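You operate a simulated robot arm through the tools that you are given. There is no shell and no other tool.

You are at the controls of a simulated robot arm. One attempt, no reset.

## Task
Put the boxes of caps and screws away in their own drawers.
Fine: caps in the middle drawer, screws in the top one; both end shut.

It is judged by the outcome, as a careful person would: the job done as asked, and still so three seconds after it is handed in. It fails if anything else is knocked over, pushed out of place, dropped, spilled or broken. Lids that push on must go on centred and level and be pressed home; caps that screw on are set level and turned clockwise until they are tight.

## Robot
A 7-joint arm with a two-finger parallel gripper, fixed in place. Base frame: the origin is on the floor under the middle of its stand, x ahead of it, y to its left, z up. Readings come in cm, degrees, newtons and seconds.
It reaches about 137.2 cm from its shoulder. Its first joint turns from -149.0 to 149.0 degrees. Payload 3.43 kg.
The tool frame sits at the grasp point between the pads (the TCP): z along the fingers, y along the line on which they close. The tips reach 3 cm beyond it. Largest opening 9.4 cm; finger width 2.8, thickness 1; the body of the gripper, 5 by 9.6 cm, starts 5.5 cm behind the TCP.
Orientation is told as [roll, pitch, yaw] about the base's x, y, z axes, in that order, counted from this pose: with the fingers straight down and closing along the base's y, the tool's x points along the base's -x, its y along +y and its z along -z.

## Interface
- The arm moves only by the tool drive_tool. Its arguments are lists of equal length, an entry for each row: "translation": the shift along the tool's x, y, z in m, a list of three; "rot": the turn, a rotation vector about the tool's x, y, z in degrees, a list of three. In form: {"translation": [[tx, ty, tz], ...], "rot": [[wx, wy, wz], ...]}. A call has 1 to 20 rows; each row shifts and turns the commanded pose from where the row before left it, along the tool's axes as they then stand. "claw" is the opening in per cent of the stroke, from 0 (shut) to 100 (fully open), set as the call begins (left out, the last holds). Each row takes 0.2 s and may step no farther than 5 cm and 8.6 degrees from the row before; otherwise, or with a gripper value out of range, the whole call is refused. Where a pose cannot be reached the arm comes as near as it can. A force on the tool above 40 N (or 10 N above the force at the start of the call, whichever is more), or a blocked arm, ends the call early, and 0.2 s more pass. Each finger travels about 4.5 cm/s and halts on what it meets, pressing with about 25 N; the grip force reading is that of the motor and also rises with nothing between the fingers. The clock runs only during rows and for 0.2 s after the last one: add rows that do not move to give the fingers time. It gives the time, the measured TCP pose, the force on the tool (base axes), the opening and the grip force at its end, in the units of the frame above (readings bear some noise), with the torque about the TCP (base axes, N m) and any sound that the robot's microphone picked up.
- Cameras (640 x 400 px; columns grow to the right, rows downward): "scene" is fixed at [5.05, 64.94, 143.62]; the picture's right is [0.16, -0.99, 0.00], its down [-0.74, -0.12, -0.67] and it looks along [0.66, 0.10, -0.74] (base axes); focal length 214 px, centre (320, 200). "wrist" rides on the gripper at [7.6, 1.4, -10.3] in the tool frame; the picture's right is [-0.18, 0.98, 0.00], its down [-0.75, -0.14, -0.64] and it looks along [-0.63, -0.12, 0.77] (tool axes); focal length 243 px, centre (320, 200). There is no depth. A picture from a camera that has moved, and an enlarged one, comes with that camera's place and axes in the base frame and with its lens.
- snapshot(camera): a new picture of that camera. The clock stands still meanwhile.
- enlarge(camera, box): a new picture of the part [left, top, right, bottom] of that camera's present view, enlarged. The clock stands still meanwhile.
- hand_in(): hands the job in; it is judged then, once.

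Places have to be worked out from the pictures, the camera data and where the tool is seen. Open the gripper and draw the arm clear of the work before you hand the job in, unless the task says otherwise.

The tools are called after "Emit:" as name(argument=value, ...) on one line, values as JSON. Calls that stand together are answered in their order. drive_tool: Moves the arm, as the interface text tells. Its arguments: {"type":"object","properties":{"translation":{"type":"array","items":{"type":"array","items":{"type":"number"}}},"rot":{"type":"array","items":{"type":"array","items":{"type":"number"}}},"claw":{"type":"number"}},"required":["translation","rot"]} The other tools are called the same way: snapshot (camera) takes a picture; enlarge (camera, box) takes an enlarged picture of a part of a camera's view; hand_in () hands the job in.

At the start:

```text
clock: 0.0
tool_pos: [46.43, 68.0, 117.17]
tcp_rot: [0.1, 0.0, -0.1]
ft_force: [-0.1, 0.3, 0.3]
wrist_torque: [0.02, 0.02, 0.02]
opening: 9.4
gripper_force: 0.0
```

scene: 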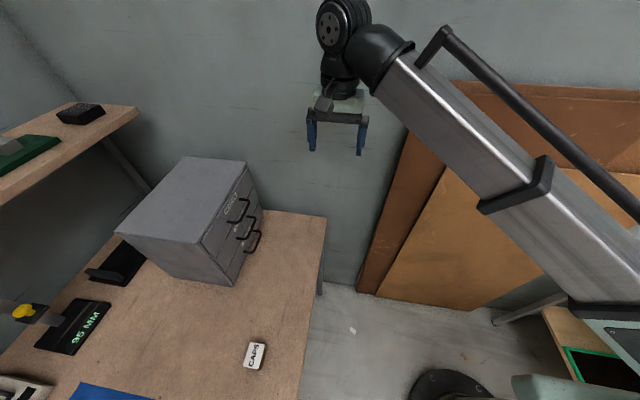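
wrist: 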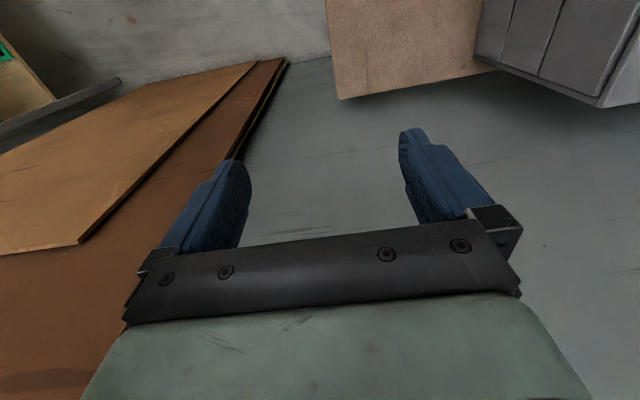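

I see a grey three-drawer cabinet on a bench and a box marked CAPS; I don't see the screws box yet. I'll enlarge parts of the scene view to look closer.

Emit:
enlarge(camera="scene", box=[100, 140, 340, 290])

Emit:
enlarge(camera="scene", box=[0, 250, 240, 400])

Emit:
enlarge(camera="scene", box=[180, 280, 372, 400])

Emit:
enlarge(camera="scene", box=[0, 80, 192, 200])

```text
2.67 times, centred on (220, 215) of scene
camera zoom: at [5.05, 64.94, 143.62], right [0.16, -0.99, 0.0], down [-0.74, -0.12, -0.67], along [0.66, 0.1, -0.74], focal length 572 px, centre (587, 160)
```

zoom: 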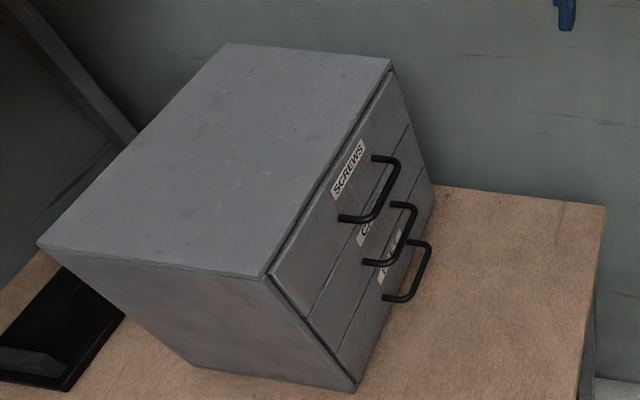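

```text
2.67 times, centred on (120, 325) of scene
camera zoom: at [5.05, 64.94, 143.62], right [0.16, -0.99, 0.0], down [-0.74, -0.12, -0.67], along [0.66, 0.1, -0.74], focal length 572 px, centre (853, -133)
```

zoom: 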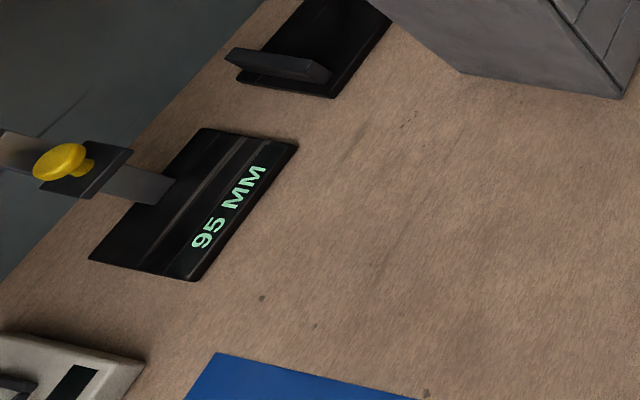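

```text
3.33 times, centred on (276, 340) of scene
camera zoom: at [5.05, 64.94, 143.62], right [0.16, -0.99, 0.0], down [-0.74, -0.12, -0.67], along [0.66, 0.1, -0.74], focal length 715 px, centre (467, -267)
```

zoom: 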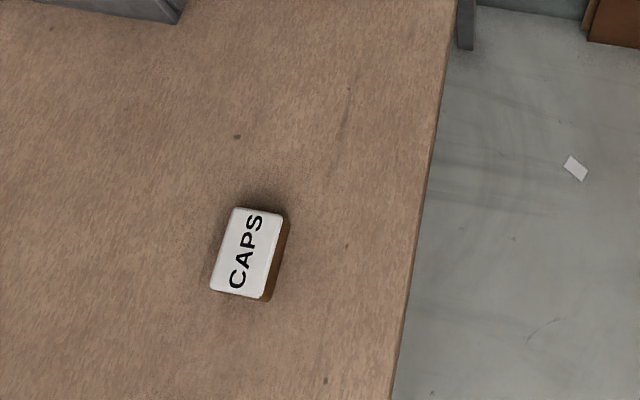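

```text
3.33 times, centred on (96, 140) of scene
camera zoom: at [5.05, 64.94, 143.62], right [0.16, -0.99, 0.0], down [-0.74, -0.12, -0.67], along [0.66, 0.1, -0.74], focal length 715 px, centre (1067, 400)
```

zoom: 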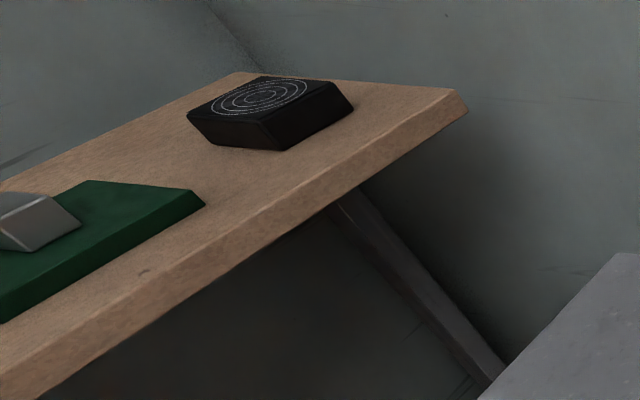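

The bench top is at about z≈80, with its near edge at y≈70. The cabinet front faces −y at y≈94 (x≈24–53), and the CAPS box is near (9, 81). The screws box isn't in this view, so I'll move the wrist camera back and yaw it toward the bench to search.

Emit:
drive_tool(translation=[[0.0377, -0.0186, 0], [0.0377, -0.0186, 0], [0.0377, -0.0186, 0], [0.0377, -0.0186, 0], [0.0377, -0.0186, 0], [0.0377, -0.0186, 0], [0.0377, -0.0186, 0], [0, 0, 0], [0, 0, 0], [0, 0, 0], [0, 0, 0], [0, 0, 0], [0, 0, 0], [0, 0, 0], [0, 0, 0], [0, 0, 0], [0, 0, 0], [0, 0, 0]], rot=[[0, 0, 0], [0, 0, 0], [0, 0, 0], [0, 0, 0], [0, 0, 0], [0, 0, 0], [0, 0, 0], [0, 0, -8.2], [0, 0, -8.2], [0, 0, -8.2], [0, 0, -8.2], [0, 0, -8.2], [0, 0, -8.2], [0, 0, -8.2], [0, 0, -8.2], [0, 0, -8.2], [0, 0, -8.2], [0, 0, -8]])

Emit:
snapshot(camera="wrist")

Emit:
snapshot(camera="scene")

```text
clock: 3.2
tool_pos: [21.57, 58.87, 109.14]
tcp_rot: [0.2, -0.8, 62.7]
ft_force: [-0.7, 0.7, -1.5]
wrist_torque: [-0.07, -0.08, -0.03]
opening: 9.4
gripper_force: 0.0
out of reach, approached as far as the arm can: row 1, 2, 3, 4, 5, 6, 7
stopped in row 15: the force on the tool passed its limit at 51 N (the readings are from after the stop); the commanded pose is now the measured one
```

```text
taken
camera wrist: at [16.73, 52.5, 119.24], right [-0.79, 0.61, 0.01], down [0.47, 0.6, 0.65], along [0.4, 0.52, -0.76], focal length 243 px, centre (320, 200)
```

wrist: 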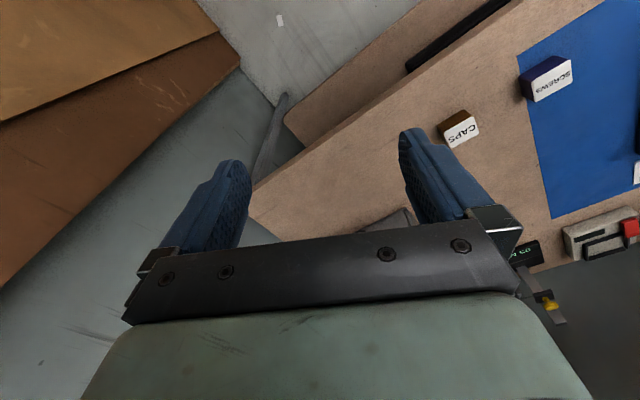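

```text
taken
```

scene: 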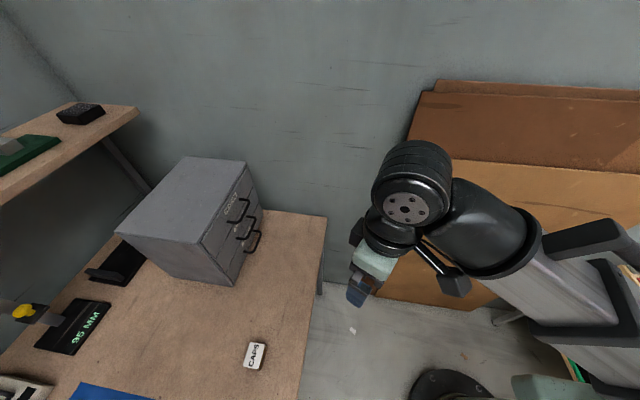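

The SCREWS box is in view, on a blue mat at about (−3, 79); CAPS is at about (9, 80). I'll enlarge both to get their size and orientation.

Emit:
enlarge(camera="wrist", box=[400, 20, 640, 170])

Emit:
enlarge(camera="wrist", box=[440, 150, 640, 275])

```text
2.67 times, centred on (520, 95) of wrist
camera zoom: at [16.73, 52.5, 119.24], right [-0.79, 0.61, 0.01], down [0.47, 0.6, 0.65], along [0.4, 0.52, -0.76], focal length 647 px, centre (-213, 480)
```

zoom: 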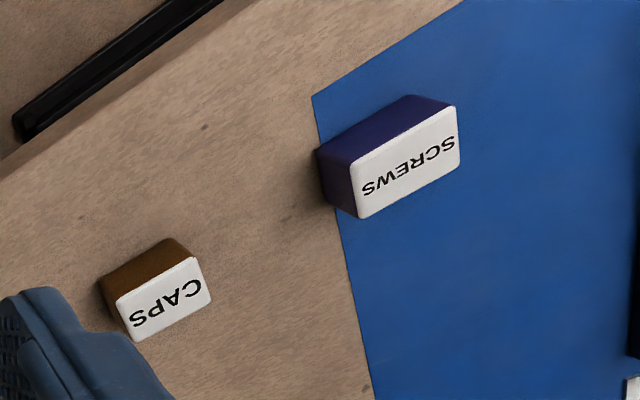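

```text
3.20 times, centred on (540, 212) of wrist
camera zoom: at [16.73, 52.5, 119.24], right [-0.79, 0.61, 0.01], down [0.47, 0.6, 0.65], along [0.4, 0.52, -0.76], focal length 776 px, centre (-384, 160)
```

zoom: 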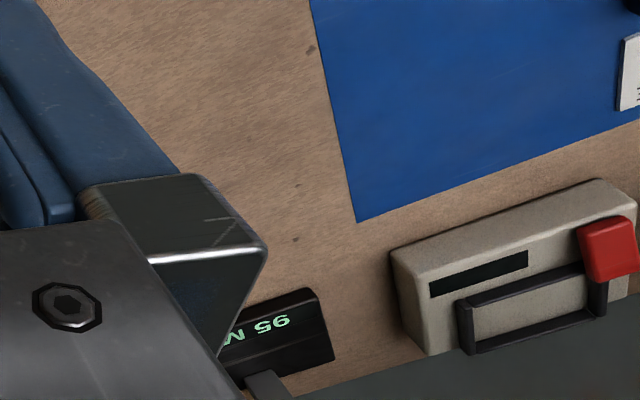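

Both boxes measure about 4.4 × 3.3 × 3.1 cm and sit square to the base axes. CAPS is centred at about (9.3, 79.9) and SCREWS at about (−2.9, 79.8). The drawer handles stick out about 2.5 cm, at z≈97.7 (top) and z≈89.6 (middle). I'll move back out in front of the cabinet and square the tool up.

Emit:
drive_tool(translation=[[-0.0375, -0.007, -0.0084], [-0.0375, -0.007, -0.0084], [-0.0375, -0.007, -0.0084], [-0.0375, -0.007, -0.0084], [-0.0375, -0.007, -0.0084], [-0.0375, -0.007, -0.0084], [-0.0375, -0.007, -0.0084], [0, 0, 0], [0, 0, 0], [0, 0, 0], [0, 0, 0], [0, 0, 0], [0, 0, 0], [0, 0, 0], [0, 0, 0], [0, 0, 0]], rot=[[0, 0, 0], [0, 0, 0], [0, 0, 0], [0, 0, 0], [0, 0, 0], [0, 0, 0], [0, 0, 0], [0, 0, 7.84], [0, 0, 7.84], [0, 0, 7.84], [0, 0, 7.84], [0, 0, 7.84], [0, 0, 7.84], [0, 0, 7.84], [0, 0, 7.84], [0, 0, 0]])

Emit:
snapshot(camera="wrist")

Emit:
snapshot(camera="scene")

```text
clock: 6.6
tool_pos: [37.99, 79.8, 115.29]
tcp_rot: [0.7, -0.2, 0.1]
ft_force: [0.9, -0.6, -0.8]
wrist_torque: [0.0, 0.04, -0.01]
opening: 9.4
gripper_force: 0.1
```

```text
taken
camera wrist: at [30.18, 81.02, 125.6], right [0.18, 0.98, 0.02], down [0.75, -0.15, 0.64], along [0.63, -0.11, -0.77], focal length 243 px, centre (320, 200)
```

wrist: 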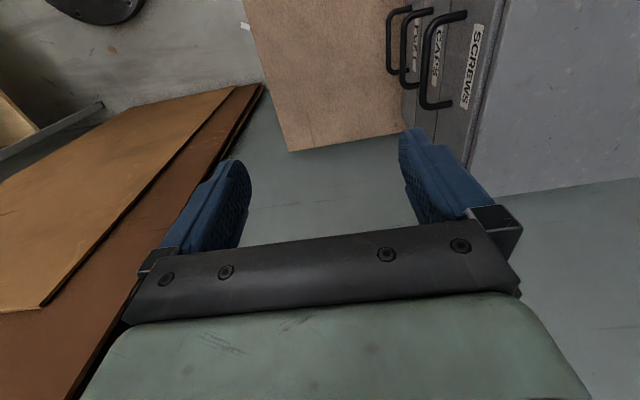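

```text
taken
```

scene: 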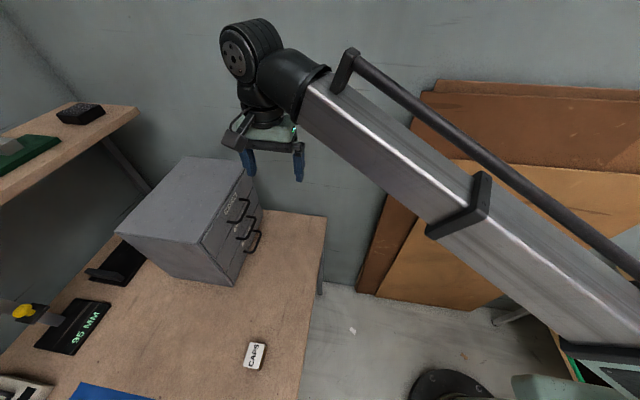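

The tool is now squared in front of the cabinet, and the wrist camera sees the handles from above. I'll enlarge that view for exact positions.

Emit:
enlarge(camera="wrist", box=[360, 0, 552, 120])

```text
3.33 times, centred on (456, 60) of wrist
camera zoom: at [30.18, 81.02, 125.6], right [0.18, 0.98, 0.02], down [0.75, -0.15, 0.64], along [0.63, -0.11, -0.77], focal length 809 px, centre (-133, 667)
```

zoom: 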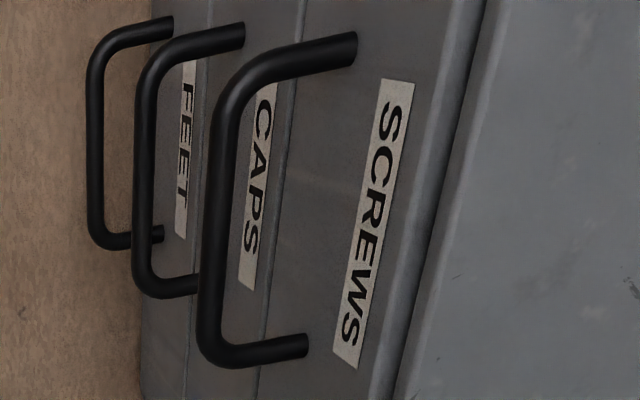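

Labels read SCREWS on top, CAPS in the middle and FEET at the bottom. The handle bars are centred near x=37.9, y=90.8, at z≈97.7 (top) and z≈89.5 (middle). I'll roll the tool so the fingers point at the cabinet, 20° below horizontal, and part-close the gripper.

Emit:
drive_tool(translation=[[0, 0, 0], [0, 0, 0], [0, 0, 0], [0, 0, 0], [0, 0, 0], [0, 0, 0], [0, 0, 0], [0, 0, 0], [0, 0, 0], [0, 0, 0]], rot=[[-7.8, 0, 0], [-7.8, 0, 0], [-7.8, 0, 0], [-7.8, 0, 0], [-7.8, 0, 0], [-7.8, 0, 0], [-7.8, 0, 0], [-7.8, 0, 0], [-7.0, 0, 0], [0, 0, 0]], claw=40)

Emit:
snapshot(camera="wrist")

Emit:
snapshot(camera="scene")

```text
clock: 8.8
tool_pos: [37.94, 79.81, 115.44]
tcp_rot: [70.2, -0.2, 0.2]
ft_force: [-0.4, -0.8, 0.5]
wrist_torque: [0.04, -0.01, 0.01]
opening: 3.77
gripper_force: 0.1
```

```text
taken
camera wrist: at [30.24, 70.61, 120.14], right [0.18, 0.33, 0.93], down [0.75, -0.65, 0.09], along [0.63, 0.68, -0.37], focal length 243 px, centre (320, 200)
```

wrist: 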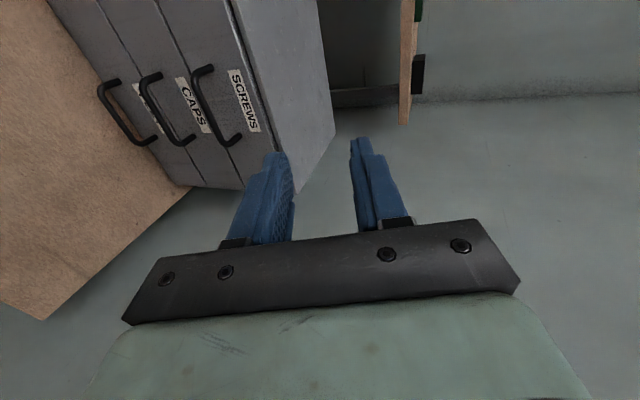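

```text
taken
```

scene: 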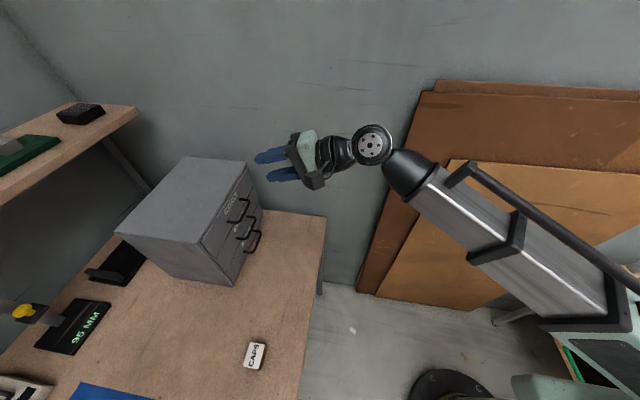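

The roll worked cleanly. Next I'll lower straight down in front of the middle handle to z≈90, staying back at y≈80.

Emit:
drive_tool(translation=[[0, -0.0399, 0.0145], [0, -0.0399, 0.0145], [0, -0.0399, 0.0145], [0, -0.0399, 0.0145], [0, -0.0399, 0.0145], [0, -0.0399, 0.0145], [0, 0, 0]], rot=[[0, 0, 0], [0, 0, 0], [0, 0, 0], [0, 0, 0], [0, 0, 0], [0, 0, 0], [0, 0, 0]])

Emit:
snapshot(camera="wrist")

Emit:
snapshot(camera="scene")

```text
clock: 10.4
tool_pos: [38.01, 79.87, 89.87]
tcp_rot: [70.2, -0.2, 0.1]
ft_force: [0.9, 0.0, -0.2]
wrist_torque: [0.0, 0.0, -0.01]
opening: 3.73
gripper_force: 0.1
```

```text
taken
camera wrist: at [30.37, 70.67, 94.55], right [0.18, 0.33, 0.93], down [0.75, -0.65, 0.09], along [0.63, 0.68, -0.37], focal length 243 px, centre (320, 200)
```

wrist: 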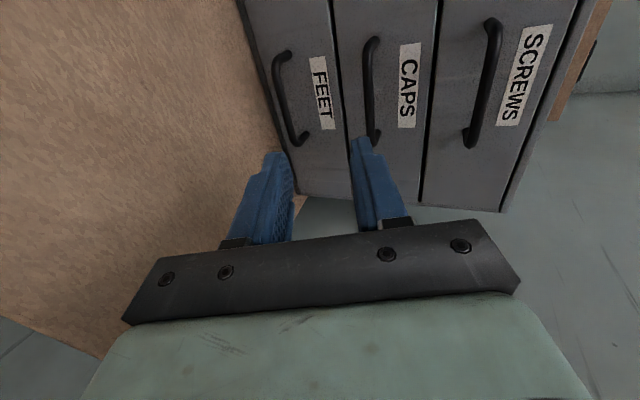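

```text
taken
```

scene: 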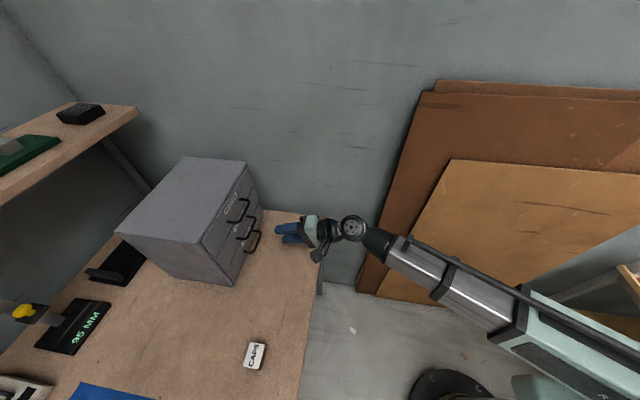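

I'm level with the middle handle. This view puts the bar nearer z≈90, so I'll enlarge it to refine before advancing.

Emit:
enlarge(camera="wrist", box=[240, 0, 560, 200])

```text
2.00 times, centred on (400, 100) of wrist
camera zoom: at [30.37, 70.67, 94.55], right [0.18, 0.33, 0.93], down [0.75, -0.65, 0.09], along [0.63, 0.68, -0.37], focal length 485 px, centre (160, 400)
```

zoom: 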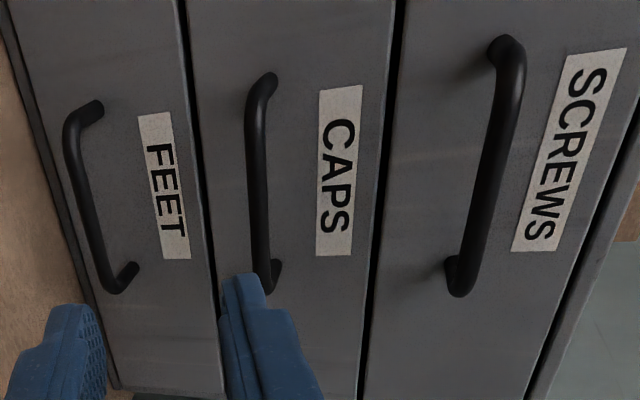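

Combining both views, the middle bar is at y≈90.8, z≈90.2. I'll raise slightly and approach along the finger axis so the bar ends up between the open fingers.

Emit:
drive_tool(translation=[[0, 0.04, -0.0103], [0, 0, 0.025], [0, 0, 0.025], [0, 0, 0.025], [0, 0, 0.025], [0, 0, 0]], rot=[[0, 0, 0], [0, 0, 0], [0, 0, 0], [0, 0, 0], [0, 0, 0], [0, 0, 0]])

Emit:
snapshot(camera="wrist")

Emit:
enlarge(camera="scene", box=[180, 160, 340, 260])

```text
clock: 11.8
tool_pos: [37.91, 89.73, 90.62]
tcp_rot: [70.1, -0.3, 0.1]
ft_force: [0.3, 1.0, 0.1]
wrist_torque: [0.01, -0.02, 0.02]
opening: 3.79
gripper_force: 0.0
```

```text
taken
camera wrist: at [30.22, 80.49, 95.39], right [0.18, 0.33, 0.93], down [0.75, -0.65, 0.09], along [0.63, 0.68, -0.37], focal length 243 px, centre (320, 200)
```

wrist: 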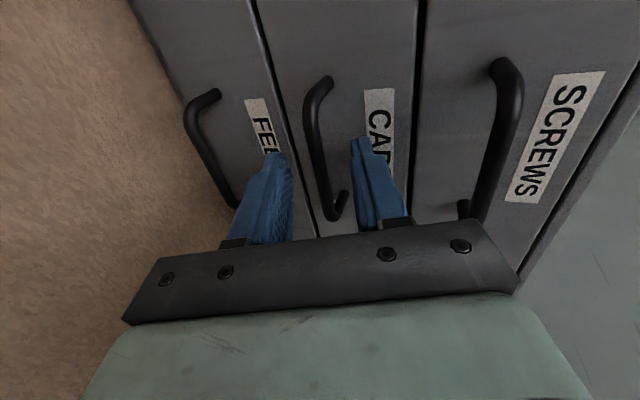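

```text
4.00 times, centred on (260, 210) of scene
camera zoom: at [5.05, 64.94, 143.62], right [0.16, -0.99, 0.0], down [-0.74, -0.12, -0.67], along [0.66, 0.1, -0.74], focal length 858 px, centre (560, 160)
```

zoom: 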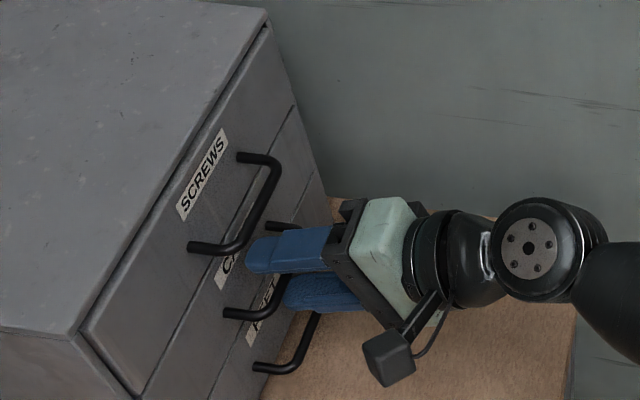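

The middle bar is between the two fingers. I'll close the gripper on it.

Emit:
drive_tool(translation=[[0, 0, 0], [0, 0, 0], [0, 0, 0], [0, 0, 0]], rot=[[0, 0, 0], [0, 0, 0], [0, 0, 0], [0, 0, 0]], claw=0)

Emit:
snapshot(camera="wrist")

```text
clock: 12.8
tool_pos: [37.95, 89.6, 90.73]
tcp_rot: [70.3, -0.4, 0.0]
ft_force: [0.0, 1.0, 11.1]
wrist_torque: [0.11, -0.15, 0.03]
opening: 0.75
gripper_force: 41.7
```

```text
taken
camera wrist: at [30.23, 80.45, 95.47], right [0.18, 0.33, 0.93], down [0.75, -0.65, 0.09], along [0.63, 0.68, -0.37], focal length 243 px, centre (320, 200)
```

wrist: 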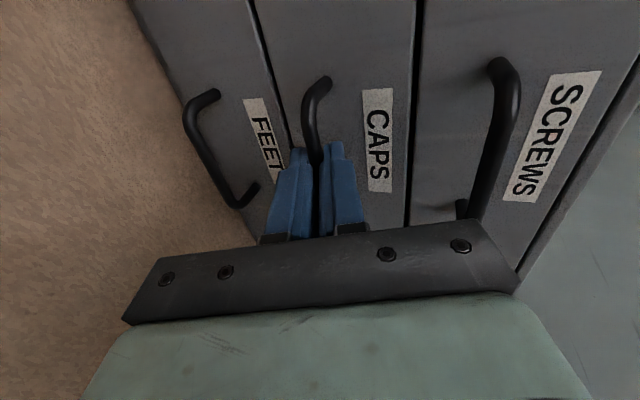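

It closed firmly on the bar (0.75 cm), with about 11 N upward on the tool. I'll ease up a millimetre and pull the drawer straight out along −y by about 12 cm, slowly.

Emit:
drive_tool(translation=[[0, 0.0014, -0.0005], [0, -0.0034, -0.0094], [0, -0.0034, -0.0094], [0, -0.0034, -0.0094], [0, -0.0034, -0.0094], [0, -0.0034, -0.0094], [0, -0.0034, -0.0094], [0, -0.0034, -0.0094], [0, -0.0034, -0.0094], [0, -0.0034, -0.0094], [0, -0.0034, -0.0094], [0, -0.0034, -0.0094], [0, -0.0034, -0.0094], [0, 0, 0]], rot=[[0, 0, 0], [0, 0, 0], [0, 0, 0], [0, 0, 0], [0, 0, 0], [0, 0, 0], [0, 0, 0], [0, 0, 0], [0, 0, 0], [0, 0, 0], [0, 0, 0], [0, 0, 0], [0, 0, 0], [0, 0, 0]])

Emit:
snapshot(camera="wrist")

Emit:
snapshot(camera="scene")

```text
clock: 15.8
tool_pos: [37.82, 77.59, 90.73]
tcp_rot: [70.2, -0.3, 0.2]
ft_force: [-22.9, -0.4, -7.8]
wrist_torque: [-0.09, -0.27, -0.5]
opening: 0.77
gripper_force: 41.9
```

```text
taken
camera wrist: at [30.26, 68.42, 95.5], right [0.18, 0.33, 0.93], down [0.76, -0.65, 0.09], along [0.63, 0.68, -0.37], focal length 243 px, centre (320, 200)
```

wrist: 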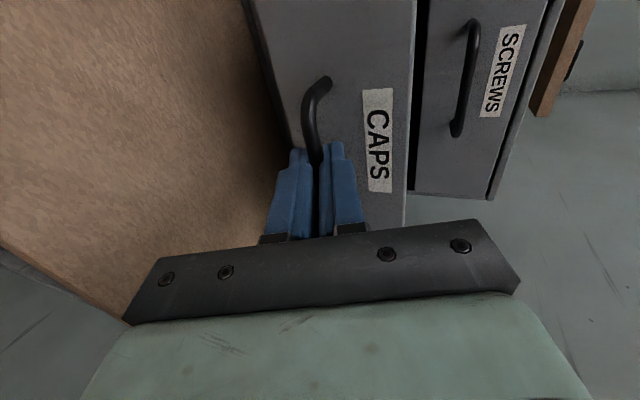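

```text
taken
```

scene: 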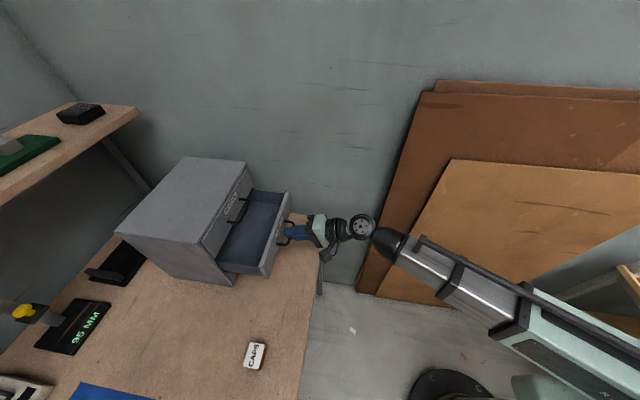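

The CAPS drawer is open about 12 cm. I'll release the handle, back off along the finger axis, rise, and roll back to fingers-down.

Emit:
drive_tool(translation=[[0, 0, 0], [0, 0, 0], [0, 0, -0.025], [0, 0, -0.025], [0, 0, -0.025], [0, 0.0414, -0.015], [0, 0.0414, -0.015], [0, 0.0414, -0.015], [0, 0.0414, -0.015], [0, 0.0414, -0.015], [0, 0, 0], [0, 0, 0], [0, 0, 0], [0, 0, 0], [0, 0, 0], [0, 0, 0], [0, 0, 0], [0, 0, 0], [0, 0, 0], [0, 0, 0]], rot=[[0, 0, 0], [0, 0, 0], [0, 0, 0], [0, 0, 0], [0, 0, 0], [0, 0, 0], [0, 0, 0], [0, 0, 0], [0, 0, 0], [0, 0, 0], [7.8, 0, 0], [7.8, 0, 0], [7.8, 0, 0], [7.8, 0, 0], [7.8, 0, 0], [7.8, 0, 0], [7.8, 0, 0], [7.8, 0, 0], [7.8, 0, 0], [0, 0, 0]], claw=40)

Emit:
snapshot(camera="wrist")

Emit:
snapshot(camera="scene")

```text
clock: 20.0
tool_pos: [37.99, 70.69, 115.29]
tcp_rot: [0.0, -0.3, 0.1]
ft_force: [-0.7, -0.1, 0.2]
wrist_torque: [0.02, -0.01, 0.0]
opening: 3.76
gripper_force: 0.1
```

```text
taken
camera wrist: at [30.2, 71.98, 125.48], right [0.18, 0.98, 0.0], down [0.75, -0.14, 0.65], along [0.63, -0.12, -0.76], focal length 243 px, centre (320, 200)
```

wrist: 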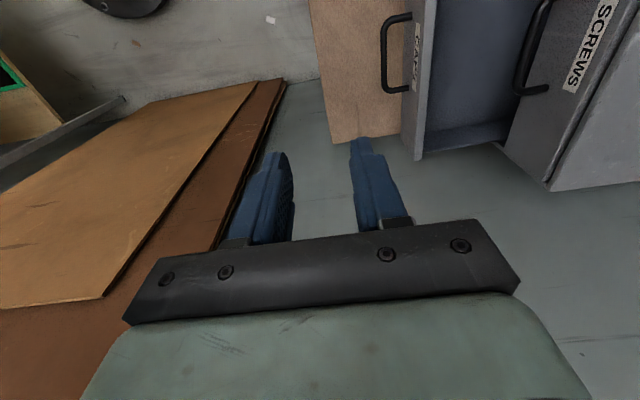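

```text
taken
```

scene: 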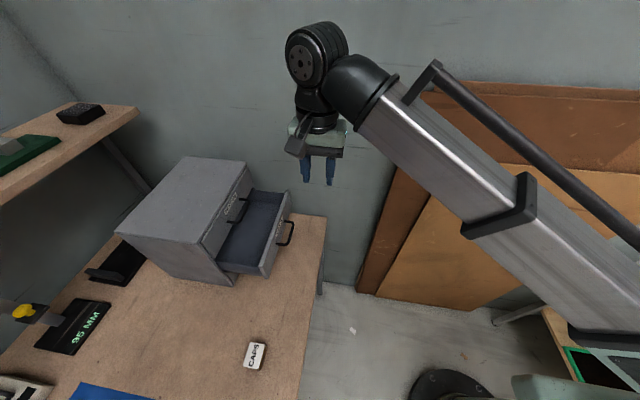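

The handle is released and the drawer stays open. I'll enlarge the open drawer to measure its interior.

Emit:
enlarge(camera="scene", box=[180, 170, 340, 290])

Emit:
enlarge(camera="wrist", box=[360, 0, 640, 175])

```text
3.33 times, centred on (260, 230) of scene
camera zoom: at [5.05, 64.94, 143.62], right [0.16, -0.99, 0.0], down [-0.74, -0.12, -0.67], along [0.66, 0.1, -0.74], focal length 715 px, centre (520, 100)
```

zoom: 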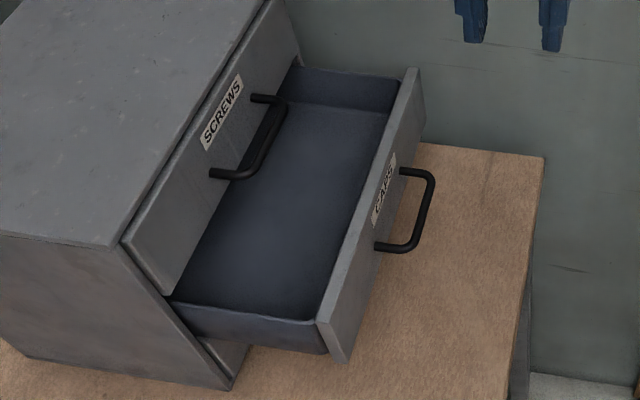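

```text
2.29 times, centred on (500, 88) of wrist
camera zoom: at [30.2, 71.98, 125.48], right [0.18, 0.98, 0.0], down [0.75, -0.14, 0.65], along [0.63, -0.12, -0.76], focal length 555 px, centre (-91, 457)
```

zoom: 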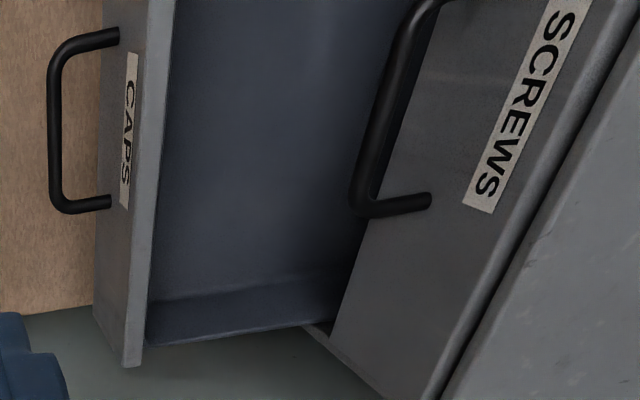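

The drawer floor is at about z≈87.5 and the side walls reach about 92.5, so there's plenty of room. I'll move above the CAPS box, yaw 90° so the fingers close along x, and open the gripper to about 6.6 cm.

Emit:
drive_tool(translation=[[0.041, 0.0131, 0.0143], [0.041, 0.0131, 0.0143], [0.041, 0.0131, 0.0143], [0.041, 0.0131, 0.0143], [0.041, 0.0131, 0.0143], [0.041, 0.0131, 0.0143], [0.041, 0.0131, 0.0143], [0, 0, 0], [0, 0, 0], [0, 0, 0], [0, 0, 0], [0, 0, 0], [0, 0, 0], [0, 0, 0], [0, 0, 0], [0, 0, 0], [0, 0, 0], [0, 0, 0], [0, 0, 0]], rot=[[0, 0, 0], [0, 0, 0], [0, 0, 0], [0, 0, 0], [0, 0, 0], [0, 0, 0], [0, 0, 0], [0, 0, -8.18], [0, 0, -8.18], [0, 0, -8.18], [0, 0, -8.18], [0, 0, -8.18], [0, 0, -8.18], [0, 0, -8.18], [0, 0, -8.18], [0, 0, -8.18], [0, 0, -8.18], [0, 0, -8.18], [0, 0, 0]], claw=70)

Emit:
snapshot(camera="wrist")

Emit:
snapshot(camera="scene")

```text
clock: 24.0
tool_pos: [9.24, 79.69, 105.02]
tcp_rot: [-0.3, 0.0, 90.2]
ft_force: [0.6, -0.7, 0.4]
wrist_torque: [-0.03, -0.01, 0.01]
opening: 6.6
gripper_force: 0.1
```

```text
taken
camera wrist: at [7.73, 72.06, 115.4], right [-0.98, 0.18, 0.0], down [0.14, 0.75, 0.64], along [0.12, 0.63, -0.77], focal length 243 px, centre (320, 200)
```

wrist: 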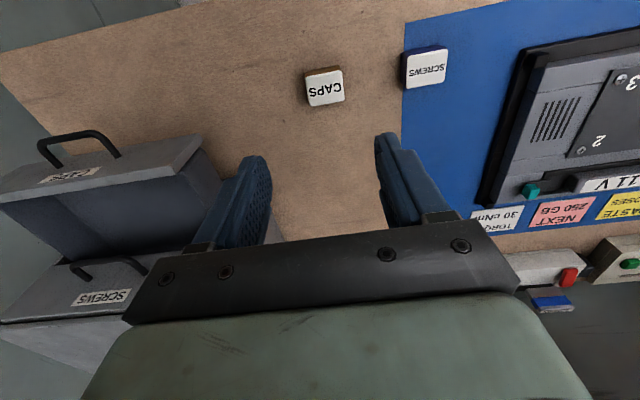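

```text
taken
```

scene: 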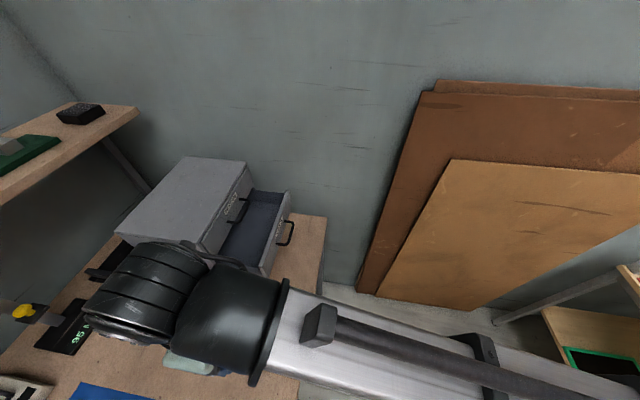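

I'm above the CAPS box with the tool yawed 90°. I'll enlarge the boxes for precise positions.

Emit:
enlarge(camera="wrist", box=[270, 30, 478, 160])

```text
3.08 times, centred on (374, 95) of wrist
camera zoom: at [7.73, 72.06, 115.4], right [-0.98, 0.18, 0.0], down [0.14, 0.75, 0.64], along [0.12, 0.63, -0.77], focal length 746 px, centre (154, 523)
```

zoom: 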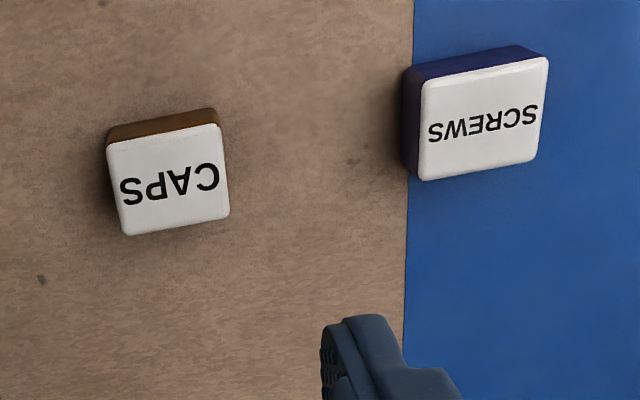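

From this closer view, CAPS is centred at about (8.8, 80.8) and SCREWS at about (−3.35, 80.9), with the tops near z≈83.2. I'll shift onto CAPS and descend to just above it, then check alignment.

Emit:
drive_tool(translation=[[-0.011, 0.0044, 0], [0, 0, 0.0435], [0, 0, 0.0435], [0, 0, 0.0435], [0, 0, 0.0435], [0, 0, 0]], rot=[[0, 0, 0], [0, 0, 0], [0, 0, 0], [0, 0, 0], [0, 0, 0], [0, 0, 0]])

Emit:
snapshot(camera="wrist")

```text
clock: 25.4
tool_pos: [8.9, 80.75, 87.65]
tcp_rot: [-0.3, -0.1, 90.1]
ft_force: [1.3, -0.2, 0.1]
wrist_torque: [0.06, 0.02, -0.01]
opening: 6.57
gripper_force: 0.0
```

```text
taken
camera wrist: at [7.35, 73.09, 97.96], right [-0.98, 0.18, 0.0], down [0.14, 0.75, 0.64], along [0.12, 0.63, -0.77], focal length 243 px, centre (320, 200)
```

wrist: 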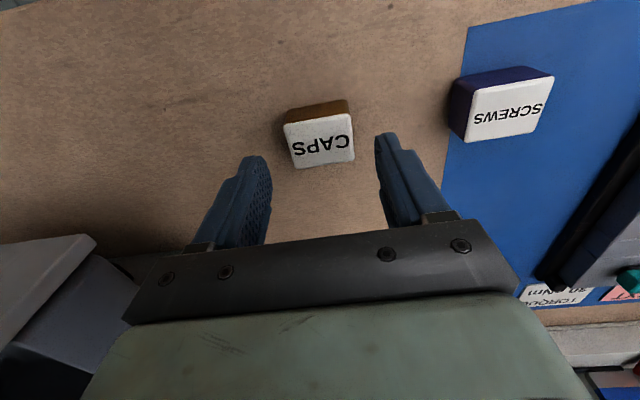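

The box sits between the fingers. I'll enlarge this view to pin down the box top height and its y position before the final descent.

Emit:
enlarge(camera="wrist", box=[230, 80, 422, 200])

```text
3.33 times, centred on (326, 140) of wrist
camera zoom: at [7.35, 73.09, 97.96], right [-0.98, 0.18, 0.0], down [0.14, 0.75, 0.64], along [0.12, 0.63, -0.77], focal length 809 px, centre (300, 400)
```

zoom: 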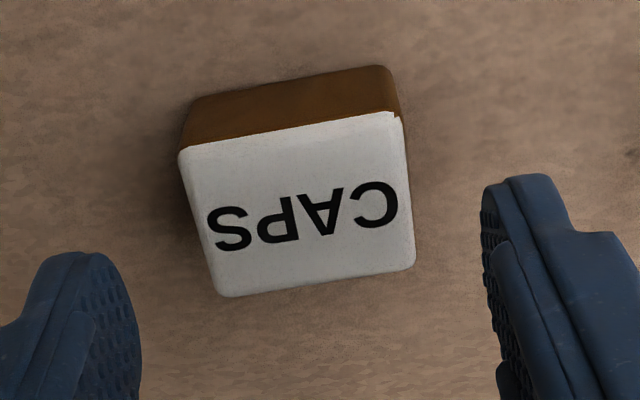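

Triangulating across all the views puts the bench at z≈78.2 and the CAPS box at centre (8.95, 81.45) with its top at z≈81.2. It measures about 4.7 × 3.6 × 3.0 cm. I'll shift 7 mm in +y and descend to TCP z≈82, which leaves the tips about 0.8 cm above the bench.

Emit:
drive_tool(translation=[[-0.007, 0, 0], [0, 0, 0.014], [0, 0, 0.014], [0, 0, 0.014], [0, 0, 0.0145], [0, 0, 0]], rot=[[0, 0, 0], [0, 0, 0], [0, 0, 0], [0, 0, 0], [0, 0, 0], [0, 0, 0]])

Emit:
snapshot(camera="wrist")

```text
clock: 26.8
tool_pos: [8.89, 81.52, 82.11]
tcp_rot: [-0.3, -0.1, 90.0]
ft_force: [0.3, -0.1, -0.2]
wrist_torque: [0.04, -0.02, 0.0]
opening: 6.58
gripper_force: 0.1
```

```text
taken
camera wrist: at [7.37, 73.85, 92.34], right [-0.98, 0.18, 0.0], down [0.14, 0.75, 0.64], along [0.12, 0.63, -0.77], focal length 243 px, centre (320, 200)
```

wrist: 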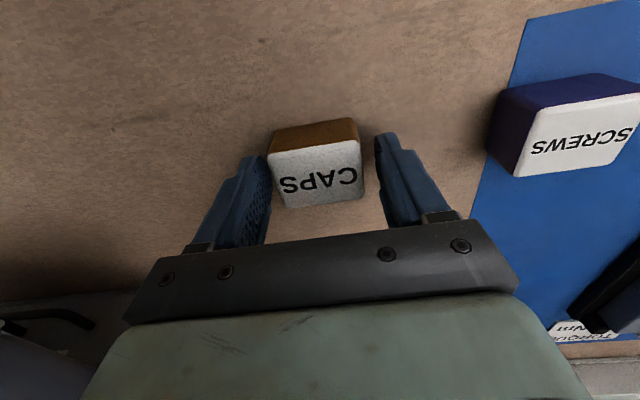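

The fingers straddle the CAPS box cleanly with no contact. I'll close on it.

Emit:
drive_tool(translation=[[0, 0, 0], [0, 0, 0], [0, 0, 0], [0, 0, 0]], rot=[[0, 0, 0], [0, 0, 0], [0, 0, 0], [0, 0, 0]], claw=25)

Emit:
snapshot(camera="wrist")

```text
clock: 27.8
tool_pos: [8.88, 81.5, 82.06]
tcp_rot: [-0.3, 0.0, 90.1]
ft_force: [-0.8, -0.2, 0.6]
wrist_torque: [0.04, 0.0, -0.01]
opening: 4.9
gripper_force: 25.3
```

```text
taken
camera wrist: at [7.37, 73.85, 92.35], right [-0.98, 0.18, 0.0], down [0.14, 0.75, 0.64], along [0.12, 0.63, -0.77], focal length 243 px, centre (320, 200)
```

wrist: 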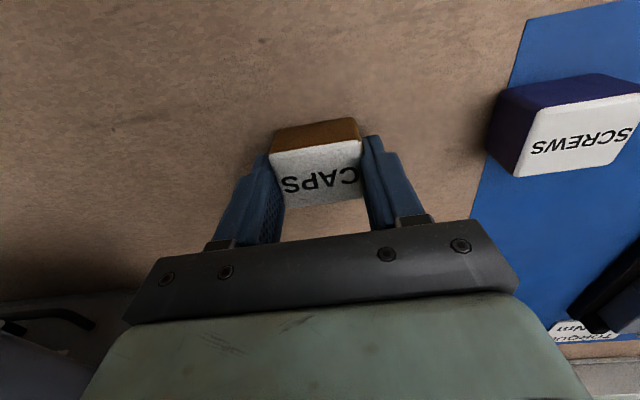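

The box is held at 4.9 cm with a 25 N grip. I'll lift it smoothly and level to z≈104.

Emit:
drive_tool(translation=[[0, 0, -0.005], [0, 0, -0.015], [0, 0, -0.025], [0, 0, -0.03], [0, 0, -0.03], [0, 0, -0.03], [0, 0, -0.03], [0, 0, -0.03], [0, 0, -0.015], [0, 0, -0.01], [0, 0, 0]], rot=[[0, 0, 0], [0, 0, 0], [0, 0, 0], [0, 0, 0], [0, 0, 0], [0, 0, 0], [0, 0, 0], [0, 0, 0], [0, 0, 0], [0, 0, 0], [0, 0, 0]])

Emit:
snapshot(camera="wrist")

```text
clock: 30.2
tool_pos: [8.94, 81.48, 104.06]
tcp_rot: [-0.2, 0.0, 90.2]
ft_force: [0.0, -1.2, -0.7]
wrist_torque: [-0.02, -0.03, 0.0]
opening: 4.9
gripper_force: 25.1
```

```text
taken
camera wrist: at [7.32, 73.85, 114.37], right [-0.98, 0.18, 0.0], down [0.14, 0.75, 0.64], along [0.12, 0.63, -0.77], focal length 243 px, centre (320, 200)
```

wrist: 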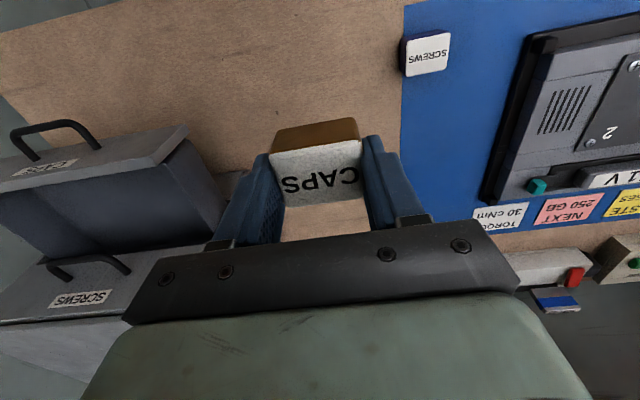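

The box is held securely and level. I'll carry it across to above the open drawer at about (35, 86).

Emit:
drive_tool(translation=[[-0.002, -0.011, 0], [-0.005, -0.027, 0], [-0.006, -0.033, 0], [-0.006, -0.033, 0], [-0.006, -0.033, 0], [-0.006, -0.033, 0], [-0.006, -0.033, 0], [-0.005, -0.03, 0], [-0.003, -0.018, 0], [0, -0.01, 0], [0, 0, 0]], rot=[[0, 0, 0], [0, 0, 0], [0, 0, 0], [0, 0, 0], [0, 0, 0], [0, 0, 0], [0, 0, 0], [0, 0, 0], [0, 0, 0], [0, 0, 0], [0, 0, 0]])

Emit:
snapshot(camera="wrist")

Emit:
enlarge(camera="scene", box=[160, 140, 352, 290])

```text
clock: 32.6
tool_pos: [34.85, 86.1, 104.18]
tcp_rot: [-0.3, 0.1, 90.1]
ft_force: [-0.3, 0.5, -0.3]
wrist_torque: [0.02, 0.01, 0.0]
opening: 4.9
gripper_force: 25.7
```

```text
taken
camera wrist: at [33.35, 78.39, 114.49], right [-0.98, 0.18, 0.0], down [0.14, 0.75, 0.64], along [0.12, 0.63, -0.77], focal length 243 px, centre (320, 200)
```

wrist: 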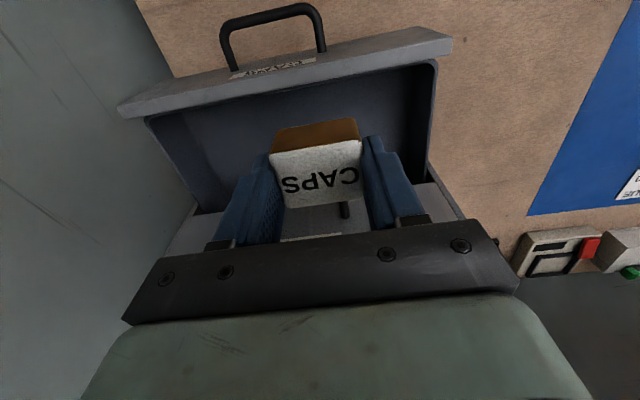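

```text
2.67 times, centred on (256, 215) of scene
camera zoom: at [5.05, 64.94, 143.62], right [0.16, -0.99, 0.0], down [-0.74, -0.12, -0.67], along [0.66, 0.1, -0.74], focal length 572 px, centre (491, 160)
```

zoom: 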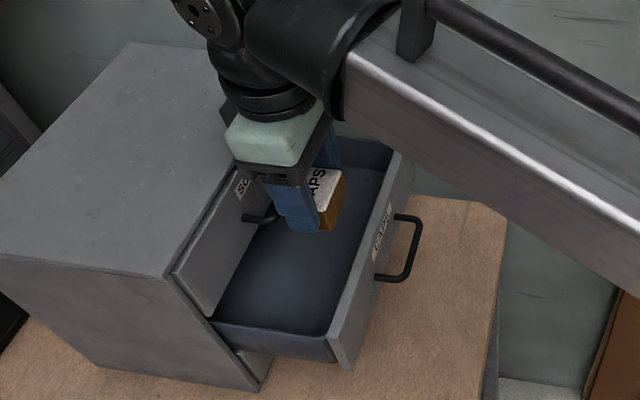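

The box is above the interior with about 1 cm clear of the drawer's front panel and 2.4 cm clear of the top handle. I'll lower to just above the floor.

Emit:
drive_tool(translation=[[0, 0, 0.01], [0, 0, 0.025], [0, 0, 0.03], [0, 0, 0.025], [0, 0, 0.018], [0, 0, 0.01], [0, 0, 0.005], [0, 0, 0]], rot=[[0, 0, 0], [0, 0, 0], [0, 0, 0], [0, 0, 0], [0, 0, 0], [0, 0, 0], [0, 0, 0], [0, 0, 0]])

Emit:
snapshot(camera="wrist")

Emit:
enlarge(camera="scene", box=[160, 140, 352, 290])

```text
clock: 34.4
tool_pos: [35.03, 85.94, 91.96]
tcp_rot: [-0.3, 0.0, 90.0]
ft_force: [0.6, -7.6, 3.4]
wrist_torque: [0.67, 0.0, 0.01]
opening: 4.92
gripper_force: 25.1
```

```text
taken
camera wrist: at [33.45, 78.3, 102.19], right [-0.98, 0.18, 0.0], down [0.14, 0.75, 0.64], along [0.12, 0.63, -0.77], focal length 243 px, centre (320, 200)
```

wrist: 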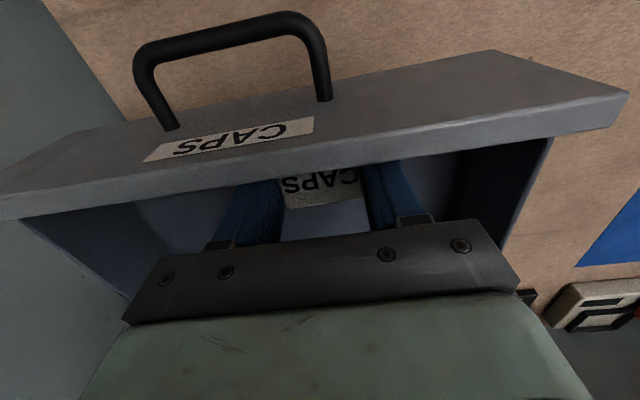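

```text
2.67 times, centred on (256, 215) of scene
camera zoom: at [5.05, 64.94, 143.62], right [0.16, -0.99, 0.0], down [-0.74, -0.12, -0.67], along [0.66, 0.1, -0.74], focal length 572 px, centre (491, 160)
```

zoom: 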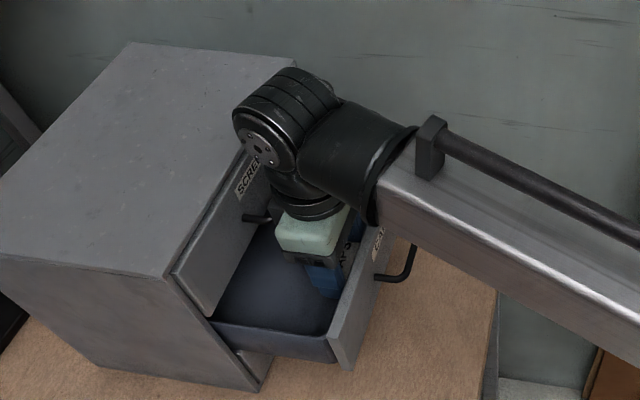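

There's light contact: about −7.6 N in y and 3.4 N in z. The torque places it roughly 6 cm above and 4.5 cm in +y of the TCP, so the gripper housing is touching the top handle. I'll back up a little, shift 5 mm in −y and come down again.

Emit:
drive_tool(translation=[[0, 0, -0.008], [0, 0, 0], [0.0055, 0, 0], [0, 0, 0.004], [0, 0, 0.004], [0, 0, 0]], rot=[[0, 0, 0], [0, 0, 0], [0, 0, 0], [0, 0, 0], [0, 0, 0], [0, 0, 0]])

```text
clock: 35.8
tool_pos: [35.03, 85.6, 91.97]
tcp_rot: [-0.3, 0.0, 90.1]
ft_force: [-1.0, -0.9, -0.7]
wrist_torque: [0.0, -0.01, 0.0]
opening: 4.91
gripper_force: 24.9
```

The contact is gone. I'll lower in small steps toward the drawer floor, watching the force.

Emit:
drive_tool(translation=[[0, 0, 0.002], [0, 0, 0.002], [0, 0, 0]], rot=[[0, 0, 0], [0, 0, 0], [0, 0, 0]])

```text
clock: 36.6
tool_pos: [34.93, 85.46, 91.56]
tcp_rot: [-0.3, 0.0, 90.0]
ft_force: [1.8, 0.4, 20.2]
wrist_torque: [0.02, 0.05, -0.02]
opening: 4.94
gripper_force: 24.8
```

20 N upward with almost no torque means the box bottom is on the drawer floor. I'll ease off 1 mm and open the fingers to about 6.4 cm.

Emit:
drive_tool(translation=[[0, 0, -0.001], [0, 0, 0], [0, 0, 0], [0, 0, 0]], rot=[[0, 0, 0], [0, 0, 0], [0, 0, 0], [0, 0, 0]], claw=68)

Emit:
snapshot(camera="wrist")

```text
clock: 37.6
tool_pos: [34.97, 85.5, 91.71]
tcp_rot: [-0.2, 0.0, 90.1]
ft_force: [0.1, -1.0, 0.6]
wrist_torque: [0.0, -0.05, -0.03]
opening: 6.41
gripper_force: 0.1
```

```text
taken
camera wrist: at [33.46, 77.89, 101.86], right [-0.98, 0.18, 0.0], down [0.14, 0.75, 0.64], along [0.12, 0.63, -0.77], focal length 243 px, centre (320, 200)
```

wrist: 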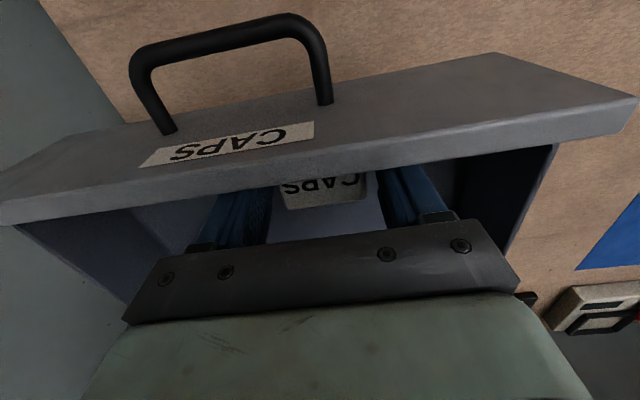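

The box is released and resting in the drawer. I'll lift straight up, clear of it.

Emit:
drive_tool(translation=[[0, 0, -0.01], [0, 0, -0.02], [0, 0, -0.03], [0, 0, -0.04], [0, 0, -0.04], [0, 0, -0.03], [0, 0, 0]], rot=[[0, 0, 0], [0, 0, 0], [0, 0, 0], [0, 0, 0], [0, 0, 0], [0, 0, 0], [0, 0, 0]])

Emit:
snapshot(camera="wrist")

Emit:
enlarge(camera="scene", box=[160, 140, 352, 290])

```text
clock: 39.2
tool_pos: [34.69, 85.39, 108.83]
tcp_rot: [-0.3, -0.1, 90.3]
ft_force: [0.3, 0.7, 0.6]
wrist_torque: [0.0, 0.0, -0.02]
opening: 6.36
gripper_force: 0.0
```

```text
taken
camera wrist: at [33.3, 77.82, 118.94], right [-0.98, 0.18, 0.0], down [0.14, 0.75, 0.64], along [0.12, 0.63, -0.77], focal length 243 px, centre (320, 200)
```

wrist: 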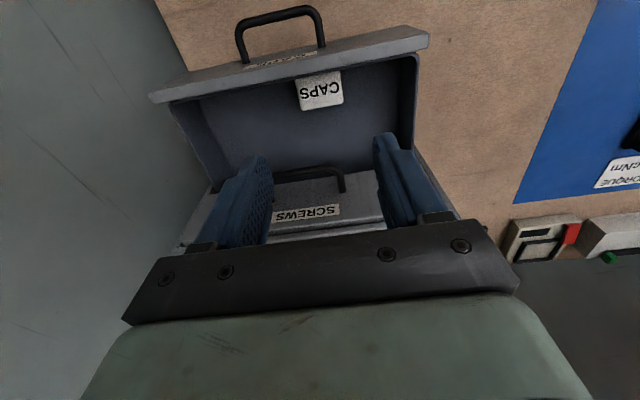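

```text
2.67 times, centred on (256, 215) of scene
camera zoom: at [5.05, 64.94, 143.62], right [0.16, -0.99, 0.0], down [-0.74, -0.12, -0.67], along [0.66, 0.1, -0.74], focal length 572 px, centre (491, 160)
```

zoom: 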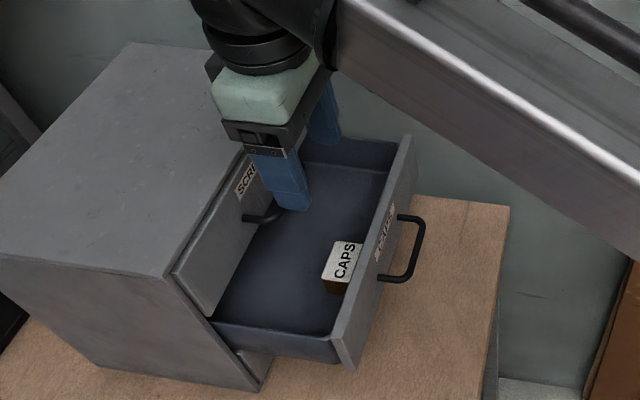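

CAPS sits upright in the middle drawer. To close it I'll re-grip the handle, so I'm backing away from the cabinet and returning the yaw to 0.

Emit:
drive_tool(translation=[[0.037, -0.008, -0.016], [0.037, -0.008, -0.016], [0.037, -0.008, -0.016], [0.037, -0.008, -0.016], [0, 0, 0], [0, 0, 0], [0, 0, 0], [0, 0, 0], [0, 0, 0], [0, 0, 0], [0, 0, 0], [0, 0, 0], [0, 0, 0], [0, 0, 0], [0, 0, 0], [0, 0, 0]], rot=[[0, 0, 0], [0, 0, 0], [0, 0, 0], [0, 0, 0], [0, 0, 8.2], [0, 0, 8.2], [0, 0, 8.2], [0, 0, 8.2], [0, 0, 8.2], [0, 0, 8.2], [0, 0, 8.2], [0, 0, 8.2], [0, 0, 8.2], [0, 0, 8.2], [0, 0, 8.2], [0, 0, 0]], claw=40)

```text
clock: 40.3
tool_pos: [38.05, 70.8, 115.01]
tcp_rot: [-0.3, -0.4, 86.7]
ft_force: [0.1, 1.7, -2.0]
wrist_torque: [0.06, -0.07, -0.02]
opening: 3.79
gripper_force: 0.1
stopped in row 5: the force on the tool passed its limit at 45 N (the readings are from after the stop); the commanded pose is now the measured one
```

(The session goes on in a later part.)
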